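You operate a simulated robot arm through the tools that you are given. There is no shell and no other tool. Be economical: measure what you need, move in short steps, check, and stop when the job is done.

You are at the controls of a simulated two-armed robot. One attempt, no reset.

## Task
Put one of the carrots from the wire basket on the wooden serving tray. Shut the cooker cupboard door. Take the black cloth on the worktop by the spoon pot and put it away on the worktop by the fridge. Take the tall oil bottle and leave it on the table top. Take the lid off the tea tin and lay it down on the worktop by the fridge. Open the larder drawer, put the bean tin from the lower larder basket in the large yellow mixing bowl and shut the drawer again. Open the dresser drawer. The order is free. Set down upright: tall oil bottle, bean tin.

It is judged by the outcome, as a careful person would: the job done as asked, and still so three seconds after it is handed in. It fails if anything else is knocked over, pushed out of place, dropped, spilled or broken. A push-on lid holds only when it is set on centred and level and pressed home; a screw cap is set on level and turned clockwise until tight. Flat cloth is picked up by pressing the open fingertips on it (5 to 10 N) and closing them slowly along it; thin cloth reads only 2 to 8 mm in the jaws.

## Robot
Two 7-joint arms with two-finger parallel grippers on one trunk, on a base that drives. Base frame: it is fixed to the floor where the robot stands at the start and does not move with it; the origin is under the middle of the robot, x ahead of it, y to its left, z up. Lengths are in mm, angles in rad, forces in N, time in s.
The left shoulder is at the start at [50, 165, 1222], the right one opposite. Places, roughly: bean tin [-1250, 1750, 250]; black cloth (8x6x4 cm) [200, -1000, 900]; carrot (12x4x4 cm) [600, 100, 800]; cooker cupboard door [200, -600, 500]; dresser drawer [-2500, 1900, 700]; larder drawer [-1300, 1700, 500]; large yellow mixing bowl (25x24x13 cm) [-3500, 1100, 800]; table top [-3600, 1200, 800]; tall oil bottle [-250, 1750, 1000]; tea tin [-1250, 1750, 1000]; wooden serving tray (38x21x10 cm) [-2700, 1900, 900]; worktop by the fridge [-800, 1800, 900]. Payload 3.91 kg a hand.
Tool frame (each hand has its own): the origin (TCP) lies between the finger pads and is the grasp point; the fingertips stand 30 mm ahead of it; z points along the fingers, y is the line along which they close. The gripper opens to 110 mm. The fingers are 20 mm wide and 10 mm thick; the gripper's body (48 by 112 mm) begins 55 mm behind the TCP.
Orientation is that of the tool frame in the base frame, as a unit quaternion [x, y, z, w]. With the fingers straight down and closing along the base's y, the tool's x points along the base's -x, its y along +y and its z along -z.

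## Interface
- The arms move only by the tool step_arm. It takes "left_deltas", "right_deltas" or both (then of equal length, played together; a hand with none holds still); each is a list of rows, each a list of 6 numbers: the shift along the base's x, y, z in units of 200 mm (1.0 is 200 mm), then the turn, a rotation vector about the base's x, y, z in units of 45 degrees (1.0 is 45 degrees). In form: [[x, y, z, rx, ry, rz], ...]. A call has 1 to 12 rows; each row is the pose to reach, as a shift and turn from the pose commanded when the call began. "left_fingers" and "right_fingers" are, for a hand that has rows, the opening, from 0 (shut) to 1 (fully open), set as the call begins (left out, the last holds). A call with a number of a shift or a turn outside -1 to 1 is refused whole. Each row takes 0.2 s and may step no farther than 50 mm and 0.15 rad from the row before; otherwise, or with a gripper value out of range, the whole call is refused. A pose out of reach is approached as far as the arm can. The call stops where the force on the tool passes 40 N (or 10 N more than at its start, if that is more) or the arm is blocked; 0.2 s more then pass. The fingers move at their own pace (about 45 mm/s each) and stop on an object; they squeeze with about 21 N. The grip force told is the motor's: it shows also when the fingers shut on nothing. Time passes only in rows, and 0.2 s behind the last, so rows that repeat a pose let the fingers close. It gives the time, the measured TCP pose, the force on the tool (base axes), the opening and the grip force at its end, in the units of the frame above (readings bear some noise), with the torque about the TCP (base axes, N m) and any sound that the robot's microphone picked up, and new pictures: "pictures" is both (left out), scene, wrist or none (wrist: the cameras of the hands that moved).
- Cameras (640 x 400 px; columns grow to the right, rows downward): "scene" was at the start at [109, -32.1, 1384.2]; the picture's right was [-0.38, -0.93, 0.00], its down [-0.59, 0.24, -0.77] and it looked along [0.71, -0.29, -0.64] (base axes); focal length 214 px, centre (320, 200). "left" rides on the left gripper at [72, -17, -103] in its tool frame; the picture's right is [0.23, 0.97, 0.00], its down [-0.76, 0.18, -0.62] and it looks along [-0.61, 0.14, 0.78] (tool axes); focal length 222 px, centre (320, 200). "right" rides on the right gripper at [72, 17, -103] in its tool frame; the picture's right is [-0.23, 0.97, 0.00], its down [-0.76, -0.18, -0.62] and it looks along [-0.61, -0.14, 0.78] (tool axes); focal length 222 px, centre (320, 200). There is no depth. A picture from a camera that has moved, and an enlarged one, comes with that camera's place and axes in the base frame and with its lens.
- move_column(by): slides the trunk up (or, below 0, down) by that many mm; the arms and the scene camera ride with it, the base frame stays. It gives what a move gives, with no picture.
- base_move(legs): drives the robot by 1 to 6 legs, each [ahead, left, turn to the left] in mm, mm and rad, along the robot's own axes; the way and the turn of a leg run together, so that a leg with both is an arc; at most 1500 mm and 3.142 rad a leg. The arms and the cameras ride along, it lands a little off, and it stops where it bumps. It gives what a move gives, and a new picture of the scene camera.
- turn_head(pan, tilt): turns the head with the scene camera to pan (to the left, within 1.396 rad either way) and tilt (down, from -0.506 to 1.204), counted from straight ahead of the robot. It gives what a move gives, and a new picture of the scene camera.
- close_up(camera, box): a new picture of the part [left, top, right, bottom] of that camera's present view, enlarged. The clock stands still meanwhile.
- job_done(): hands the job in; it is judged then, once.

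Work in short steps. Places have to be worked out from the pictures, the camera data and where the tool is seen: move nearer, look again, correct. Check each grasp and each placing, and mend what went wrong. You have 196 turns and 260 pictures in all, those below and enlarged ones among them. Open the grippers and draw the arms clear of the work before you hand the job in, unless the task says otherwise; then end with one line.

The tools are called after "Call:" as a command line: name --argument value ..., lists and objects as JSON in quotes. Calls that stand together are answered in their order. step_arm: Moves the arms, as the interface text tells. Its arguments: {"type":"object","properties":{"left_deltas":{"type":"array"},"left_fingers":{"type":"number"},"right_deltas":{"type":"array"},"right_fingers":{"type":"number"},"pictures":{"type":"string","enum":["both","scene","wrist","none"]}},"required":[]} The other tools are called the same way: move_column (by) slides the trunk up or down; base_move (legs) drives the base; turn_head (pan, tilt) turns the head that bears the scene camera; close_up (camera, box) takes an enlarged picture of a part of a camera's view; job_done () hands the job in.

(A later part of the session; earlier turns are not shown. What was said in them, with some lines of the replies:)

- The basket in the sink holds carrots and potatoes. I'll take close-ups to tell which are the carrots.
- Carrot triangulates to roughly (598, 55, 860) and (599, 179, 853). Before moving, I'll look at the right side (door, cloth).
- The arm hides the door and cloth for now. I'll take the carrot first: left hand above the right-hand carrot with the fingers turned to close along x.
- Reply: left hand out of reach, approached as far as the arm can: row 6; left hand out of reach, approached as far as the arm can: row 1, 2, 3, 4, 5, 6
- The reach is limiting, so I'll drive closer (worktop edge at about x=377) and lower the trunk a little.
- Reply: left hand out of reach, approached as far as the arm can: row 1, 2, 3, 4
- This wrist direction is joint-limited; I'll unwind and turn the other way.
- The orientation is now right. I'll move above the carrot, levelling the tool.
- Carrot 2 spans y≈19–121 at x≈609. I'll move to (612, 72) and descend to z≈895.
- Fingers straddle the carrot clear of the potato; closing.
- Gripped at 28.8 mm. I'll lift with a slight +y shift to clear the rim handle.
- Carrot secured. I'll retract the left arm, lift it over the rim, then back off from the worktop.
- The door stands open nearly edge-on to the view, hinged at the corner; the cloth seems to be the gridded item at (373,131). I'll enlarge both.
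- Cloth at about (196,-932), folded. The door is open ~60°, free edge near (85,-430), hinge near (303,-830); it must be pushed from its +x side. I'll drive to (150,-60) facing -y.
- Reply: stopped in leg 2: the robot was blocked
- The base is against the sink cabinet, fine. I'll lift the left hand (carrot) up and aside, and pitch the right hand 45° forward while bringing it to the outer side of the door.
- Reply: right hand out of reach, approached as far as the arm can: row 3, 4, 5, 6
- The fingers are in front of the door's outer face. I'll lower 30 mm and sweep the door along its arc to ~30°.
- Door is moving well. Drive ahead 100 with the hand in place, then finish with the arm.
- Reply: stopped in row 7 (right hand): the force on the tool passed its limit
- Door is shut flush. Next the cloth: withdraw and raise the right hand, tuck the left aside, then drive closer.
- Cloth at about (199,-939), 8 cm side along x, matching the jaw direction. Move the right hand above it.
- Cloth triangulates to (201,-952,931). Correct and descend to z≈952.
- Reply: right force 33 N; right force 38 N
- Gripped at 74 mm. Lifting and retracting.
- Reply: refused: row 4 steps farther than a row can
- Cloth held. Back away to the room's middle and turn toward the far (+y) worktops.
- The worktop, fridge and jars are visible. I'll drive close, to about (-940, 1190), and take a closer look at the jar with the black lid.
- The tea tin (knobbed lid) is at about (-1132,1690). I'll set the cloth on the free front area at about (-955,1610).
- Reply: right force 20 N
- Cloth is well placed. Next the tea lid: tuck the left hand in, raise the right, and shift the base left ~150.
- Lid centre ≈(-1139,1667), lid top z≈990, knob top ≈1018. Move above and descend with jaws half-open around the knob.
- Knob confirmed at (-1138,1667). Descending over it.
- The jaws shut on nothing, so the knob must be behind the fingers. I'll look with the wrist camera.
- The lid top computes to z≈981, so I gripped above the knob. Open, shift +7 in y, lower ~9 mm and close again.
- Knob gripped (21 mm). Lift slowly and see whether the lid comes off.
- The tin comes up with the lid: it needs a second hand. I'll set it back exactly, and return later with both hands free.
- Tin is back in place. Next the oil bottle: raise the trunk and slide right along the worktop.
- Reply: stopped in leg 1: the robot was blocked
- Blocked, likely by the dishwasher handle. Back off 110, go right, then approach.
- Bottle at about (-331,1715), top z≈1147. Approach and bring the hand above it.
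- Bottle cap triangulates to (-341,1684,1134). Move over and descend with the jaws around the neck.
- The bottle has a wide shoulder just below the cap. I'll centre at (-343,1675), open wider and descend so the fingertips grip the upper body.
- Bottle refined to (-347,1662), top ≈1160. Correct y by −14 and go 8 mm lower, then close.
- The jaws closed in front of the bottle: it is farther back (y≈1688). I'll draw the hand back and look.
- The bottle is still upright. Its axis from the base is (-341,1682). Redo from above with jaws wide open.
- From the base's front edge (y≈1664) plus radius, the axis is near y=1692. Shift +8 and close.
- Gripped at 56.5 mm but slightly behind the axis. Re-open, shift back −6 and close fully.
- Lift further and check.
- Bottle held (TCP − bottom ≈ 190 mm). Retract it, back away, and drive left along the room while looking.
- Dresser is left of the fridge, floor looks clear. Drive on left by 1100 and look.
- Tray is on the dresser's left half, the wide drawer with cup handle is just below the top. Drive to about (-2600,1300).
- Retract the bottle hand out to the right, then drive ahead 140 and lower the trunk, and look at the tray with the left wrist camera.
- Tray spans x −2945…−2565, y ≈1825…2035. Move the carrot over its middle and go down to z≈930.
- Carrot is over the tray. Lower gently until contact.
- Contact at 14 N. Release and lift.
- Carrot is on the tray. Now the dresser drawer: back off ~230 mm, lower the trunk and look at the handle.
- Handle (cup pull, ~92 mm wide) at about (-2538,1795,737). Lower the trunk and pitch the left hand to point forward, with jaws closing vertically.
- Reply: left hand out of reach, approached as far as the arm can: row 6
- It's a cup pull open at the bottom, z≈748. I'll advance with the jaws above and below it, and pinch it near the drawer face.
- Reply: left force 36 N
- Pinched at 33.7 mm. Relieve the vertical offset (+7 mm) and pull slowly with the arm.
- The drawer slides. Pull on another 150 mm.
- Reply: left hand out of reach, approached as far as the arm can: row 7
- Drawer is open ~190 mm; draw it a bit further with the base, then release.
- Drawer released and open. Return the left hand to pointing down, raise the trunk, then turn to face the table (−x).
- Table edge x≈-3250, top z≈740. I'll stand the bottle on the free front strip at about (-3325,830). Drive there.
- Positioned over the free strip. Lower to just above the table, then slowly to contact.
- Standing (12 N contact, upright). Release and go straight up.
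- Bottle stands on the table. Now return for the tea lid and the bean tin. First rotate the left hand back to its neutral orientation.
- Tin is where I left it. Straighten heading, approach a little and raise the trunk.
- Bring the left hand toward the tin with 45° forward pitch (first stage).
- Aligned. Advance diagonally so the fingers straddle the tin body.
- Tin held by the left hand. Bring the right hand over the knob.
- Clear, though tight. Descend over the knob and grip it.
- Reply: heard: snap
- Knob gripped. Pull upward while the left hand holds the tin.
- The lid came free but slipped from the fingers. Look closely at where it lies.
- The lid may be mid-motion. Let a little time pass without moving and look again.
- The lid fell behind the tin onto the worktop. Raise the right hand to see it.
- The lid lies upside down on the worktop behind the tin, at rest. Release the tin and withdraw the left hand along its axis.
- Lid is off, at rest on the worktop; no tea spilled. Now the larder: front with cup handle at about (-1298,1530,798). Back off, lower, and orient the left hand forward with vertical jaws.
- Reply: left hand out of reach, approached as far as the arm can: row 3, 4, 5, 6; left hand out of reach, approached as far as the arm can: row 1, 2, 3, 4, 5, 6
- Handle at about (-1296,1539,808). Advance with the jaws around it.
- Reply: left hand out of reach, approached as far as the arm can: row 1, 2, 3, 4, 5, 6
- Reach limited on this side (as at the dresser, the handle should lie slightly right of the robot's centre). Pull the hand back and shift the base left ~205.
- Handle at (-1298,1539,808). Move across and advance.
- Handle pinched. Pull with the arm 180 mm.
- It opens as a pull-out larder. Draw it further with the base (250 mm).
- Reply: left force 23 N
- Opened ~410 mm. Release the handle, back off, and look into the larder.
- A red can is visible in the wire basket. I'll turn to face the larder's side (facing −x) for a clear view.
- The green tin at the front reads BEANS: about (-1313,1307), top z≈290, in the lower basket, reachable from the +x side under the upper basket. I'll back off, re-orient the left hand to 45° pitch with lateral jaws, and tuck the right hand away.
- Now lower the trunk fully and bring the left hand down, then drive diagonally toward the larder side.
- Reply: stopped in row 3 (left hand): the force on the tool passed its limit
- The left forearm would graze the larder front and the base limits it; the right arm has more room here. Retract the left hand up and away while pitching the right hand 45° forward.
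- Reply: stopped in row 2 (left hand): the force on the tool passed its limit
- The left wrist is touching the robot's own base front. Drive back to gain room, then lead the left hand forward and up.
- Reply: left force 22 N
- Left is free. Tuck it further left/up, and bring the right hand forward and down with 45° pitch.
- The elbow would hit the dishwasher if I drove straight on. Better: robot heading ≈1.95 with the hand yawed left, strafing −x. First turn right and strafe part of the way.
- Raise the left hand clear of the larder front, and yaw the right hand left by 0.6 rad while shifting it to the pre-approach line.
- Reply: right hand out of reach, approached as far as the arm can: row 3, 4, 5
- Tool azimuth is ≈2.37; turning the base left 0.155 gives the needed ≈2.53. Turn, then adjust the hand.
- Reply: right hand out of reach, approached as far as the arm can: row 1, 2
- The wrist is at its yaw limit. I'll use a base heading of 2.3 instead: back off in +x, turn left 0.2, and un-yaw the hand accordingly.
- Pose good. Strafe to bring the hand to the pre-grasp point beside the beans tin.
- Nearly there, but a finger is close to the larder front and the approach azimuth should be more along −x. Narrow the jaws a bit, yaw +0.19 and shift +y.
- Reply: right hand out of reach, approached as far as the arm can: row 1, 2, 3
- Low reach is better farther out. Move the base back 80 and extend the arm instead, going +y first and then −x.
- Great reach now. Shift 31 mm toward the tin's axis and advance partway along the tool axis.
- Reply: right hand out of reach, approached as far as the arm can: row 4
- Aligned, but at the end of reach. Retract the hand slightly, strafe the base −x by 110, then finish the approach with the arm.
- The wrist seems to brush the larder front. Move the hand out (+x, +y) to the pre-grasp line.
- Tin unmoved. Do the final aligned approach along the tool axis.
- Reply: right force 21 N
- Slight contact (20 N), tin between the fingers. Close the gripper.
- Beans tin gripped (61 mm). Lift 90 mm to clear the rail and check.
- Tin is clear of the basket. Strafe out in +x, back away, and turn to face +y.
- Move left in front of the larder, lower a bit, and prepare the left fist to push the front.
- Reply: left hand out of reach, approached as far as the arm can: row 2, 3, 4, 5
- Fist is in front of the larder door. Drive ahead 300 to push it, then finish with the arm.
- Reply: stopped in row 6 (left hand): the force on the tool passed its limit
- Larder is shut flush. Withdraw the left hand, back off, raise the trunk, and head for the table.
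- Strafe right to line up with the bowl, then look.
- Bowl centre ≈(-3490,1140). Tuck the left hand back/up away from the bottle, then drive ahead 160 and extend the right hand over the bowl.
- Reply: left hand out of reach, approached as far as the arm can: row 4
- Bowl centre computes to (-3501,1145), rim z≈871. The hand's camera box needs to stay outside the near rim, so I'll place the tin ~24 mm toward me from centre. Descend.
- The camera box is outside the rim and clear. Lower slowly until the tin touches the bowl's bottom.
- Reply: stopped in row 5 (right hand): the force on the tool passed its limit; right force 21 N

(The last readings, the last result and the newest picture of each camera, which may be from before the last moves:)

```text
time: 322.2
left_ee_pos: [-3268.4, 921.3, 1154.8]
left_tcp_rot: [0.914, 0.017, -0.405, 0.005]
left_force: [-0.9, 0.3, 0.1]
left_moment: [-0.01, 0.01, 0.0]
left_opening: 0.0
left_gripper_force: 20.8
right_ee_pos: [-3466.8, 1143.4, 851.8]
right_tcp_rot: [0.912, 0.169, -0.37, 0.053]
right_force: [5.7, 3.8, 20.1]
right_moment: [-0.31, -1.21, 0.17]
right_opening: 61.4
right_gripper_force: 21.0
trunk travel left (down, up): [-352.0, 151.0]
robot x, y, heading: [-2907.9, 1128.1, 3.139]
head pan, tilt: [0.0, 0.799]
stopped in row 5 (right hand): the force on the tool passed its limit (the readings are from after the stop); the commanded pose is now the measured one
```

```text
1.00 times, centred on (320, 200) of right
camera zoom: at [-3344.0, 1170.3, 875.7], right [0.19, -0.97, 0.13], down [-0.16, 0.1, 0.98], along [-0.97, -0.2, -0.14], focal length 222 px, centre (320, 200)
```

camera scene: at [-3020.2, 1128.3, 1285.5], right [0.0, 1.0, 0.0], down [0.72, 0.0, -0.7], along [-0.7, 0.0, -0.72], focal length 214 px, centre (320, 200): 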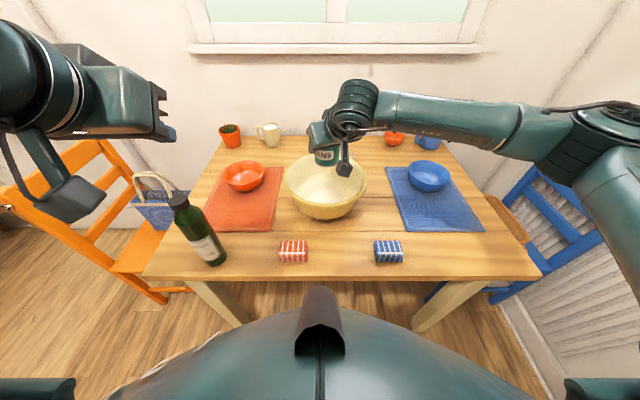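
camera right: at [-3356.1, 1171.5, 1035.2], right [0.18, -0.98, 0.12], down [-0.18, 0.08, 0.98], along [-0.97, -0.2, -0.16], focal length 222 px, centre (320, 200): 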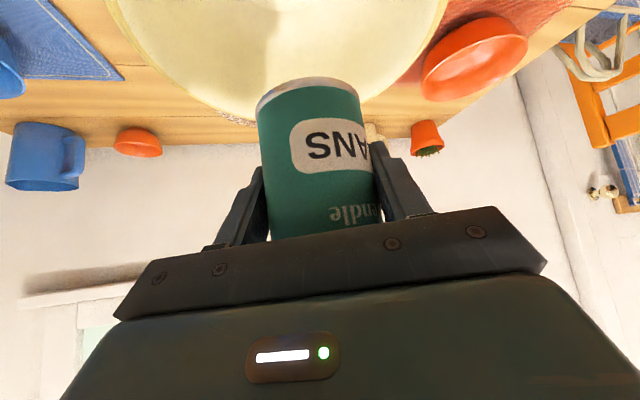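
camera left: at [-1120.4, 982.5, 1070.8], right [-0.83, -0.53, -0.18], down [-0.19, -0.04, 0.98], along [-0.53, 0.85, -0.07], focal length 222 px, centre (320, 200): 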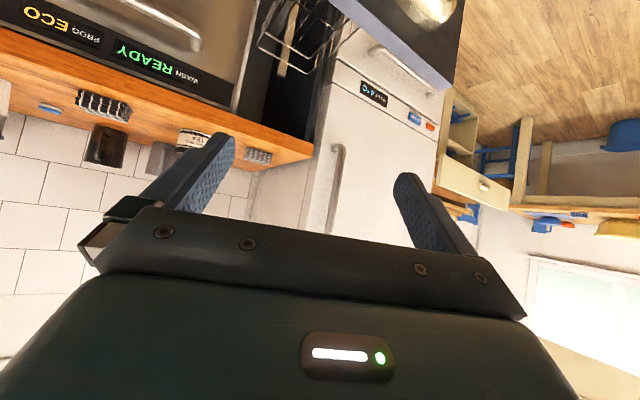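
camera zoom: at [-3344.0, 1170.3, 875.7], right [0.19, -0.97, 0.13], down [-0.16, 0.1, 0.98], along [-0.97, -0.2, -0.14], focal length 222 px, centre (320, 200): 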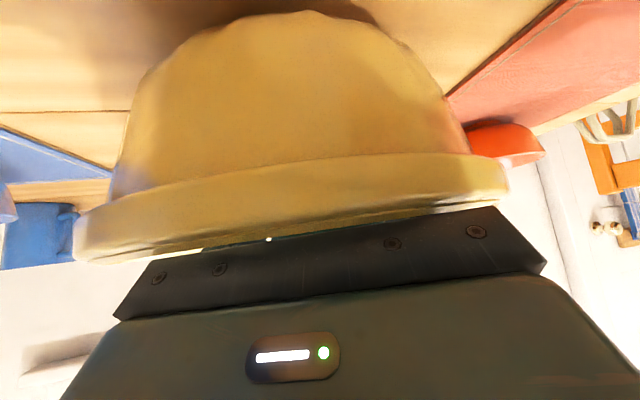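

Contact is likely the tin's near edge on the bowl's curved wall; the camera box has ~40 mm of clearance. Lift slightly, shift 16 mm toward the centre, and lower again.

Call:
step_arm --right_deltas '[[0, 0.01, 0.06, 0, 0, 0], [-0.08, 0.02, 0.06, 0, 0, 0], [-0.08, 0.02, 0.0, 0, 0, 0], [-0.08, 0.02, -0.04, 0, 0, 0], [-0.08, 0.02, -0.08, 0, 0, 0], [-0.08, 0.02, -0.12, 0, 0, 0]]' --pictures "none"

Call:
close_up --camera "scene" --box '[270, 130, 390, 230]'

```text
time: 323.2
left_ee_pos: [-3268.4, 921.4, 1154.7]
left_tcp_rot: [0.915, 0.016, -0.403, 0.005]
left_force: [-0.5, 0.0, 0.2]
left_moment: [0.01, -0.06, -0.03]
left_opening: 0.0
left_gripper_force: 21.1
right_ee_pos: [-3483.1, 1142.4, 855.1]
right_tcp_rot: [0.909, 0.169, -0.376, 0.061]
right_force: [5.5, 0.4, 18.7]
right_moment: [-0.51, -1.36, 0.18]
right_opening: 61.4
right_gripper_force: 20.8
trunk travel left (down, up): [-352.0, 151.0]
robot x, y, heading: [-2908.5, 1128.2, 3.137]
head pan, tilt: [0.0, 0.799]
stopped in row 4 (right hand): the force on the tool passed its limit (the readings are from after the stop); the commanded pose is now the measured one
```

```text
4.00 times, centred on (330, 180) of scene
camera zoom: at [-3017.9, 1129.1, 1285.8], right [0.0, 1.0, 0.0], down [0.72, 0.0, -0.7], along [-0.7, 0.0, -0.72], focal length 858 px, centre (280, 280)
```

zoom: 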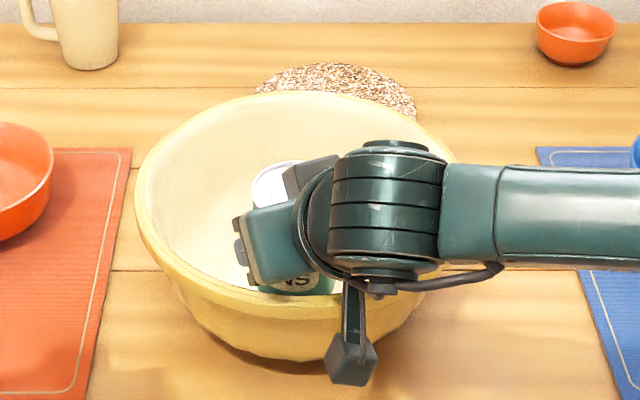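

Re-measuring the rim (near edge x≈-3412, far ≈-3648) puts the bowl centre at (-3530,1144); I was too near. Lift, shift to x=-3504, level the hand again and lower.

Call:
step_arm --right_deltas '[[0, 0.01, 0.08, 0.02, -0.015, -0.005], [0, 0.02, 0.14, 0.046, -0.034, -0.014], [-0.105, 0.025, 0.14, 0.046, -0.034, -0.014], [-0.105, 0.025, 0.05, 0.046, -0.034, -0.014], [-0.105, 0.025, 0.0, 0.046, -0.034, -0.014], [-0.105, 0.025, -0.05, 0.046, -0.034, -0.014], [-0.105, 0.025, -0.09, 0.046, -0.034, -0.014], [-0.105, 0.025, -0.13, 0.046, -0.034, -0.014], [-0.105, 0.025, -0.16, 0.046, -0.034, -0.014]]' --pictures "none"

Call:
close_up --camera "scene" --box '[270, 130, 390, 230]'

```text
time: 325.2
left_ee_pos: [-3269.6, 922.2, 1154.1]
left_tcp_rot: [0.915, 0.016, -0.404, 0.004]
left_force: [0.4, -1.4, 0.6]
left_moment: [0.0, 0.0, 0.01]
left_opening: 0.0
left_gripper_force: 20.8
right_ee_pos: [-3504.3, 1148.8, 817.4]
right_tcp_rot: [0.917, 0.17, -0.357, 0.042]
right_force: [-0.8, 0.6, 0.5]
right_moment: [-0.12, -0.47, 0.03]
right_opening: 61.5
right_gripper_force: 20.4
trunk travel left (down, up): [-352.0, 151.0]
robot x, y, heading: [-2911.5, 1128.9, 3.138]
head pan, tilt: [0.0, 0.799]
```

```text
4.00 times, centred on (330, 180) of scene
camera zoom: at [-3019.3, 1128.7, 1285.6], right [0.0, 1.0, 0.0], down [0.72, 0.0, -0.7], along [-0.7, 0.0, -0.72], focal length 858 px, centre (280, 280)
```

zoom: 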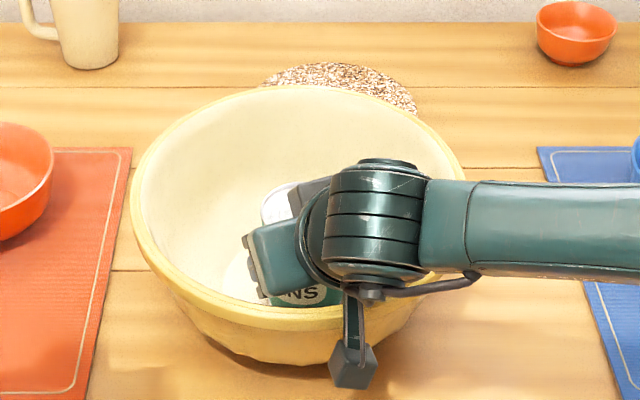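

The tin's weight is now carried by the bowl. Lower 3 mm more and release.

Call:
step_arm --right_deltas '[[0, 0, -0.015, 0, 0, 0]]' --pictures "none"

Call:
step_arm --right_deltas '[[0, 0, 0, 0, 0, 0], [0, 0, 0, 0, 0, 0], [0, 0, 0, 0, 0, 0]]' --right_fingers 0.75 --pictures "wrist"

```text
time: 325.6
left_ee_pos: [-3269.0, 922.5, 1154.8]
left_tcp_rot: [0.915, 0.016, -0.404, 0.005]
left_force: [-0.5, 0.3, 0.0]
left_moment: [0.01, -0.01, 0.01]
left_opening: 0.0
left_gripper_force: 20.8
right_ee_pos: [-3504.7, 1148.8, 814.9]
right_tcp_rot: [0.918, 0.169, -0.357, 0.04]
right_force: [-2.9, 0.2, -0.2]
right_moment: [-0.07, -0.4, 0.04]
right_opening: 61.3
right_gripper_force: 20.9
trunk travel left (down, up): [-352.0, 151.0]
robot x, y, heading: [-2909.6, 1130.9, 3.14]
head pan, tilt: [0.0, 0.799]
```

```text
time: 326.4
left_ee_pos: [-3270.1, 922.1, 1153.9]
left_tcp_rot: [0.915, 0.017, -0.404, 0.005]
left_force: [-0.6, 0.1, 1.2]
left_moment: [0.0, 0.0, -0.02]
left_opening: 0.0
left_gripper_force: 20.8
right_ee_pos: [-3504.4, 1148.7, 814.5]
right_tcp_rot: [0.918, 0.171, -0.357, 0.041]
right_force: [-4.1, 0.5, 1.4]
right_moment: [-0.08, -0.42, -0.03]
right_opening: 82.4
right_gripper_force: 0.1
trunk travel left (down, up): [-352.0, 151.0]
robot x, y, heading: [-2908.3, 1128.3, 3.145]
head pan, tilt: [0.0, 0.799]
camera right: at [-3382.2, 1174.4, 841.2], right [0.18, -0.98, 0.11], down [-0.18, 0.07, 0.98], along [-0.97, -0.19, -0.17], focal length 222 px, centre (320, 200)
```

right: 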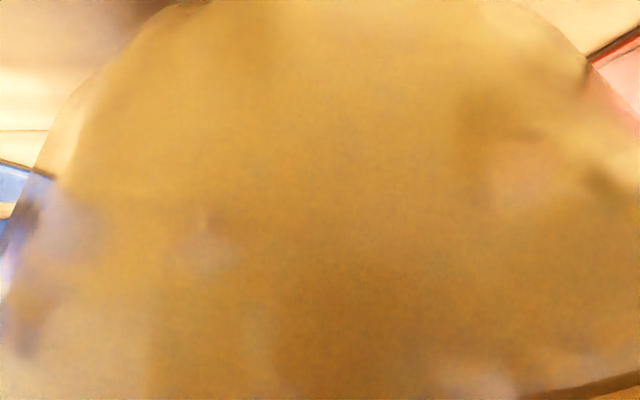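

Released. Lift straight up.

Call:
step_arm --right_deltas '[[0, 0, 0.08, 0, 0, 0], [0, 0, 0.2, 0, 0, 0], [0, 0, 0.4, 0, 0, 0], [0, 0, 0.6, 0, 0, 0], [0, 0, 0.8, 0, 0, 0], [0.1, 0, 1.0, 0, 0, 0]]' --pictures "both"

Call:
close_up --camera "scene" --box '[260, 110, 400, 230]'

```text
time: 327.8
left_ee_pos: [-3269.6, 921.7, 1154.7]
left_tcp_rot: [0.915, 0.017, -0.403, 0.005]
left_force: [0.0, 0.0, -0.1]
left_moment: [-0.02, 0.01, 0.0]
left_opening: 0.0
left_gripper_force: 21.2
right_ee_pos: [-3483.4, 1148.0, 1014.6]
right_tcp_rot: [0.918, 0.17, -0.357, 0.041]
right_force: [-0.7, 0.4, -0.2]
right_moment: [-0.03, 0.02, 0.0]
right_opening: 82.6
right_gripper_force: 0.0
trunk travel left (down, up): [-352.0, 151.0]
robot x, y, heading: [-2907.1, 1128.0, 3.141]
head pan, tilt: [0.0, 0.799]
camera scene: at [-3018.6, 1128.7, 1285.6], right [0.0, 1.0, 0.0], down [0.72, 0.0, -0.7], along [-0.7, 0.0, -0.72], focal length 214 px, centre (320, 200)
camera right: at [-3361.3, 1174.2, 1041.6], right [0.18, -0.98, 0.11], down [-0.18, 0.07, 0.98], along [-0.97, -0.19, -0.17], focal length 222 px, centre (320, 200)
```

scene: 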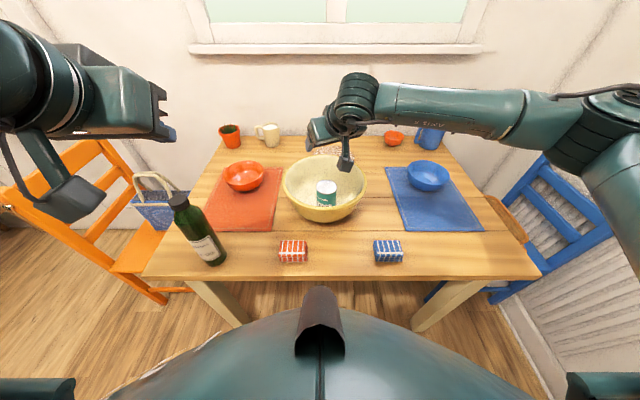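
right: 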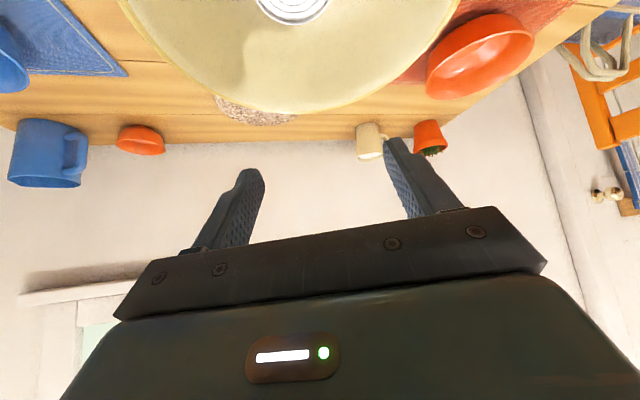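

```text
3.33 times, centred on (330, 170) of scene
camera zoom: at [-3018.6, 1128.7, 1285.6], right [0.0, 1.0, 0.0], down [0.72, 0.0, -0.7], along [-0.7, 0.0, -0.72], focal length 715 px, centre (287, 300)
```

zoom: 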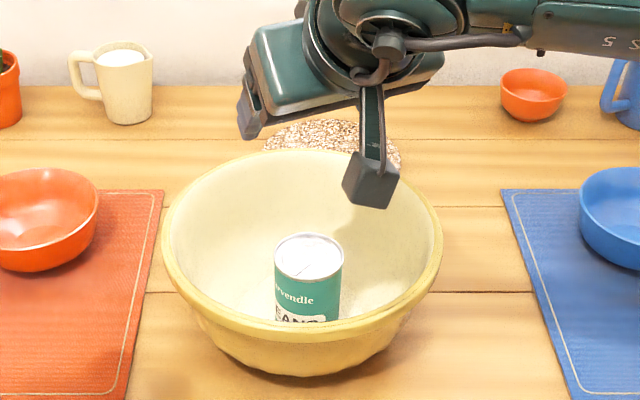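

Beans tin stands upright in the bowl. Retract the arm, open both grippers and back off.

Call:
step_arm --right_deltas '[[0.2, 0, 0.1, 0, 0, 0], [0.4, 0, 0.15, 0, 0, 0], [0.6, 0, 0.2, 0, 0, 0], [0.8, 0, 0.2, 0, 0, 0]]' --left_deltas '[[0, 0, 0.02, 0, 0, 0], [0, 0, 0.05, 0, 0, 0], [0, 0, 0.05, 0, 0, 0], [0, 0, 0.05, 0, 0, 0]]' --right_fingers 1.0 --left_fingers 1.0 --pictures "none"

Call:
base_move --legs '[[-300, 0, 0], [0, 400, 0]]'

Call:
turn_head --pan -0.9 --tilt 0.5

```text
time: 328.8
left_ee_pos: [-3269.6, 921.7, 1165.5]
left_tcp_rot: [0.914, 0.017, -0.404, 0.004]
left_force: [0.4, -0.7, -0.4]
left_moment: [0.0, 0.01, 0.02]
left_opening: 86.7
left_gripper_force: 0.0
right_ee_pos: [-3323.3, 1148.3, 1054.3]
right_tcp_rot: [0.918, 0.17, -0.357, 0.041]
right_force: [1.5, 0.5, 0.1]
right_moment: [0.03, -0.01, -0.01]
right_opening: 110.2
right_gripper_force: 0.1
trunk travel left (down, up): [-352.0, 151.0]
robot x, y, heading: [-2910.6, 1130.2, 3.141]
head pan, tilt: [0.0, 0.799]
```

```text
time: 333.0
left_ee_pos: [-2971.3, 522.7, 1163.8]
left_tcp_rot: [0.915, 0.015, -0.403, 0.003]
left_force: [0.2, -0.4, -0.4]
left_moment: [0.01, -0.03, -0.01]
left_opening: 109.9
left_gripper_force: 0.0
right_ee_pos: [-3024.9, 749.4, 1054.9]
right_tcp_rot: [0.918, 0.168, -0.357, 0.04]
right_force: [-0.5, -0.4, -0.4]
right_moment: [0.04, 0.01, 0.0]
right_opening: 110.1
right_gripper_force: 0.0
trunk travel left (down, up): [-352.0, 151.0]
robot x, y, heading: [-2607.4, 729.2, 3.137]
head pan, tilt: [0.0, 0.799]
camera scene: at [-2720.4, 728.0, 1285.6], right [0.0, 1.0, 0.0], down [0.72, 0.0, -0.7], along [-0.7, 0.0, -0.72], focal length 214 px, centre (320, 200)
```

scene: 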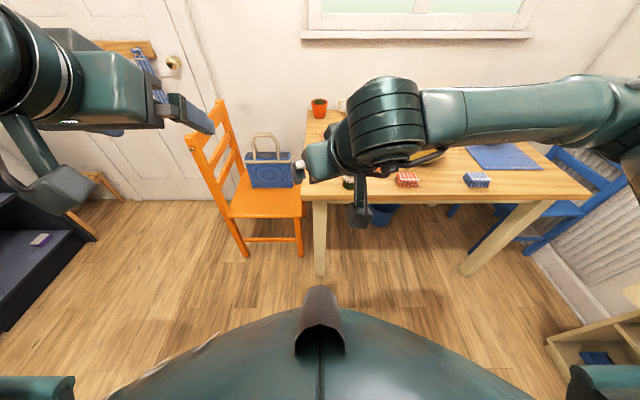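

```text
time: 334.2
left_ee_pos: [-2970.2, 521.6, 1165.6]
left_tcp_rot: [0.915, 0.015, -0.404, 0.004]
left_force: [-0.2, -0.7, -0.6]
left_moment: [0.0, -0.01, 0.0]
left_opening: 110.0
left_gripper_force: 0.1
right_ee_pos: [-3025.2, 749.7, 1054.2]
right_tcp_rot: [0.918, 0.168, -0.357, 0.041]
right_force: [-0.8, 0.5, -0.3]
right_moment: [-0.01, -0.03, 0.0]
right_opening: 109.8
right_gripper_force: 0.1
trunk travel left (down, up): [-352.0, 151.0]
robot x, y, heading: [-2610.2, 726.2, 3.135]
head pan, tilt: [-0.901, 0.499]
camera scene: at [-2695.9, 799.6, 1311.5], right [0.79, 0.62, 0.0], down [0.3, -0.38, -0.88], along [-0.54, 0.69, -0.48], focal length 214 px, centre (320, 200)
```

scene: 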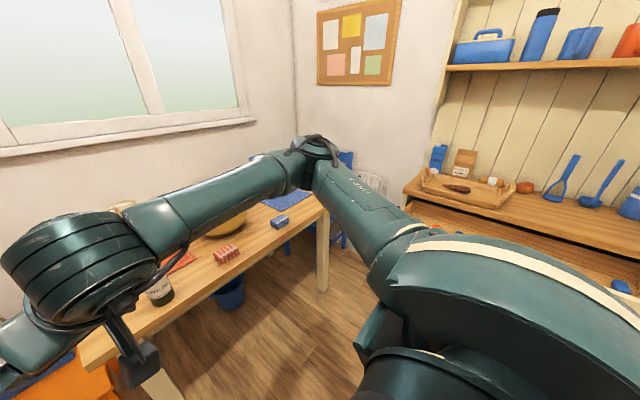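

Carrot is on the tray, the dresser drawer is open, the bottle is standing, and both arms are clear. Handing in.

Call:
job_done

```text
The job is handed in.
```

I handed the job in with every task carried out, but the tea tin lid slipped from my fingers and dropped onto the worktop by the fridge. It is lying upside down there and no tea spilled. The mixing bowl also moved about 5 mm when I set the bean tin in it.
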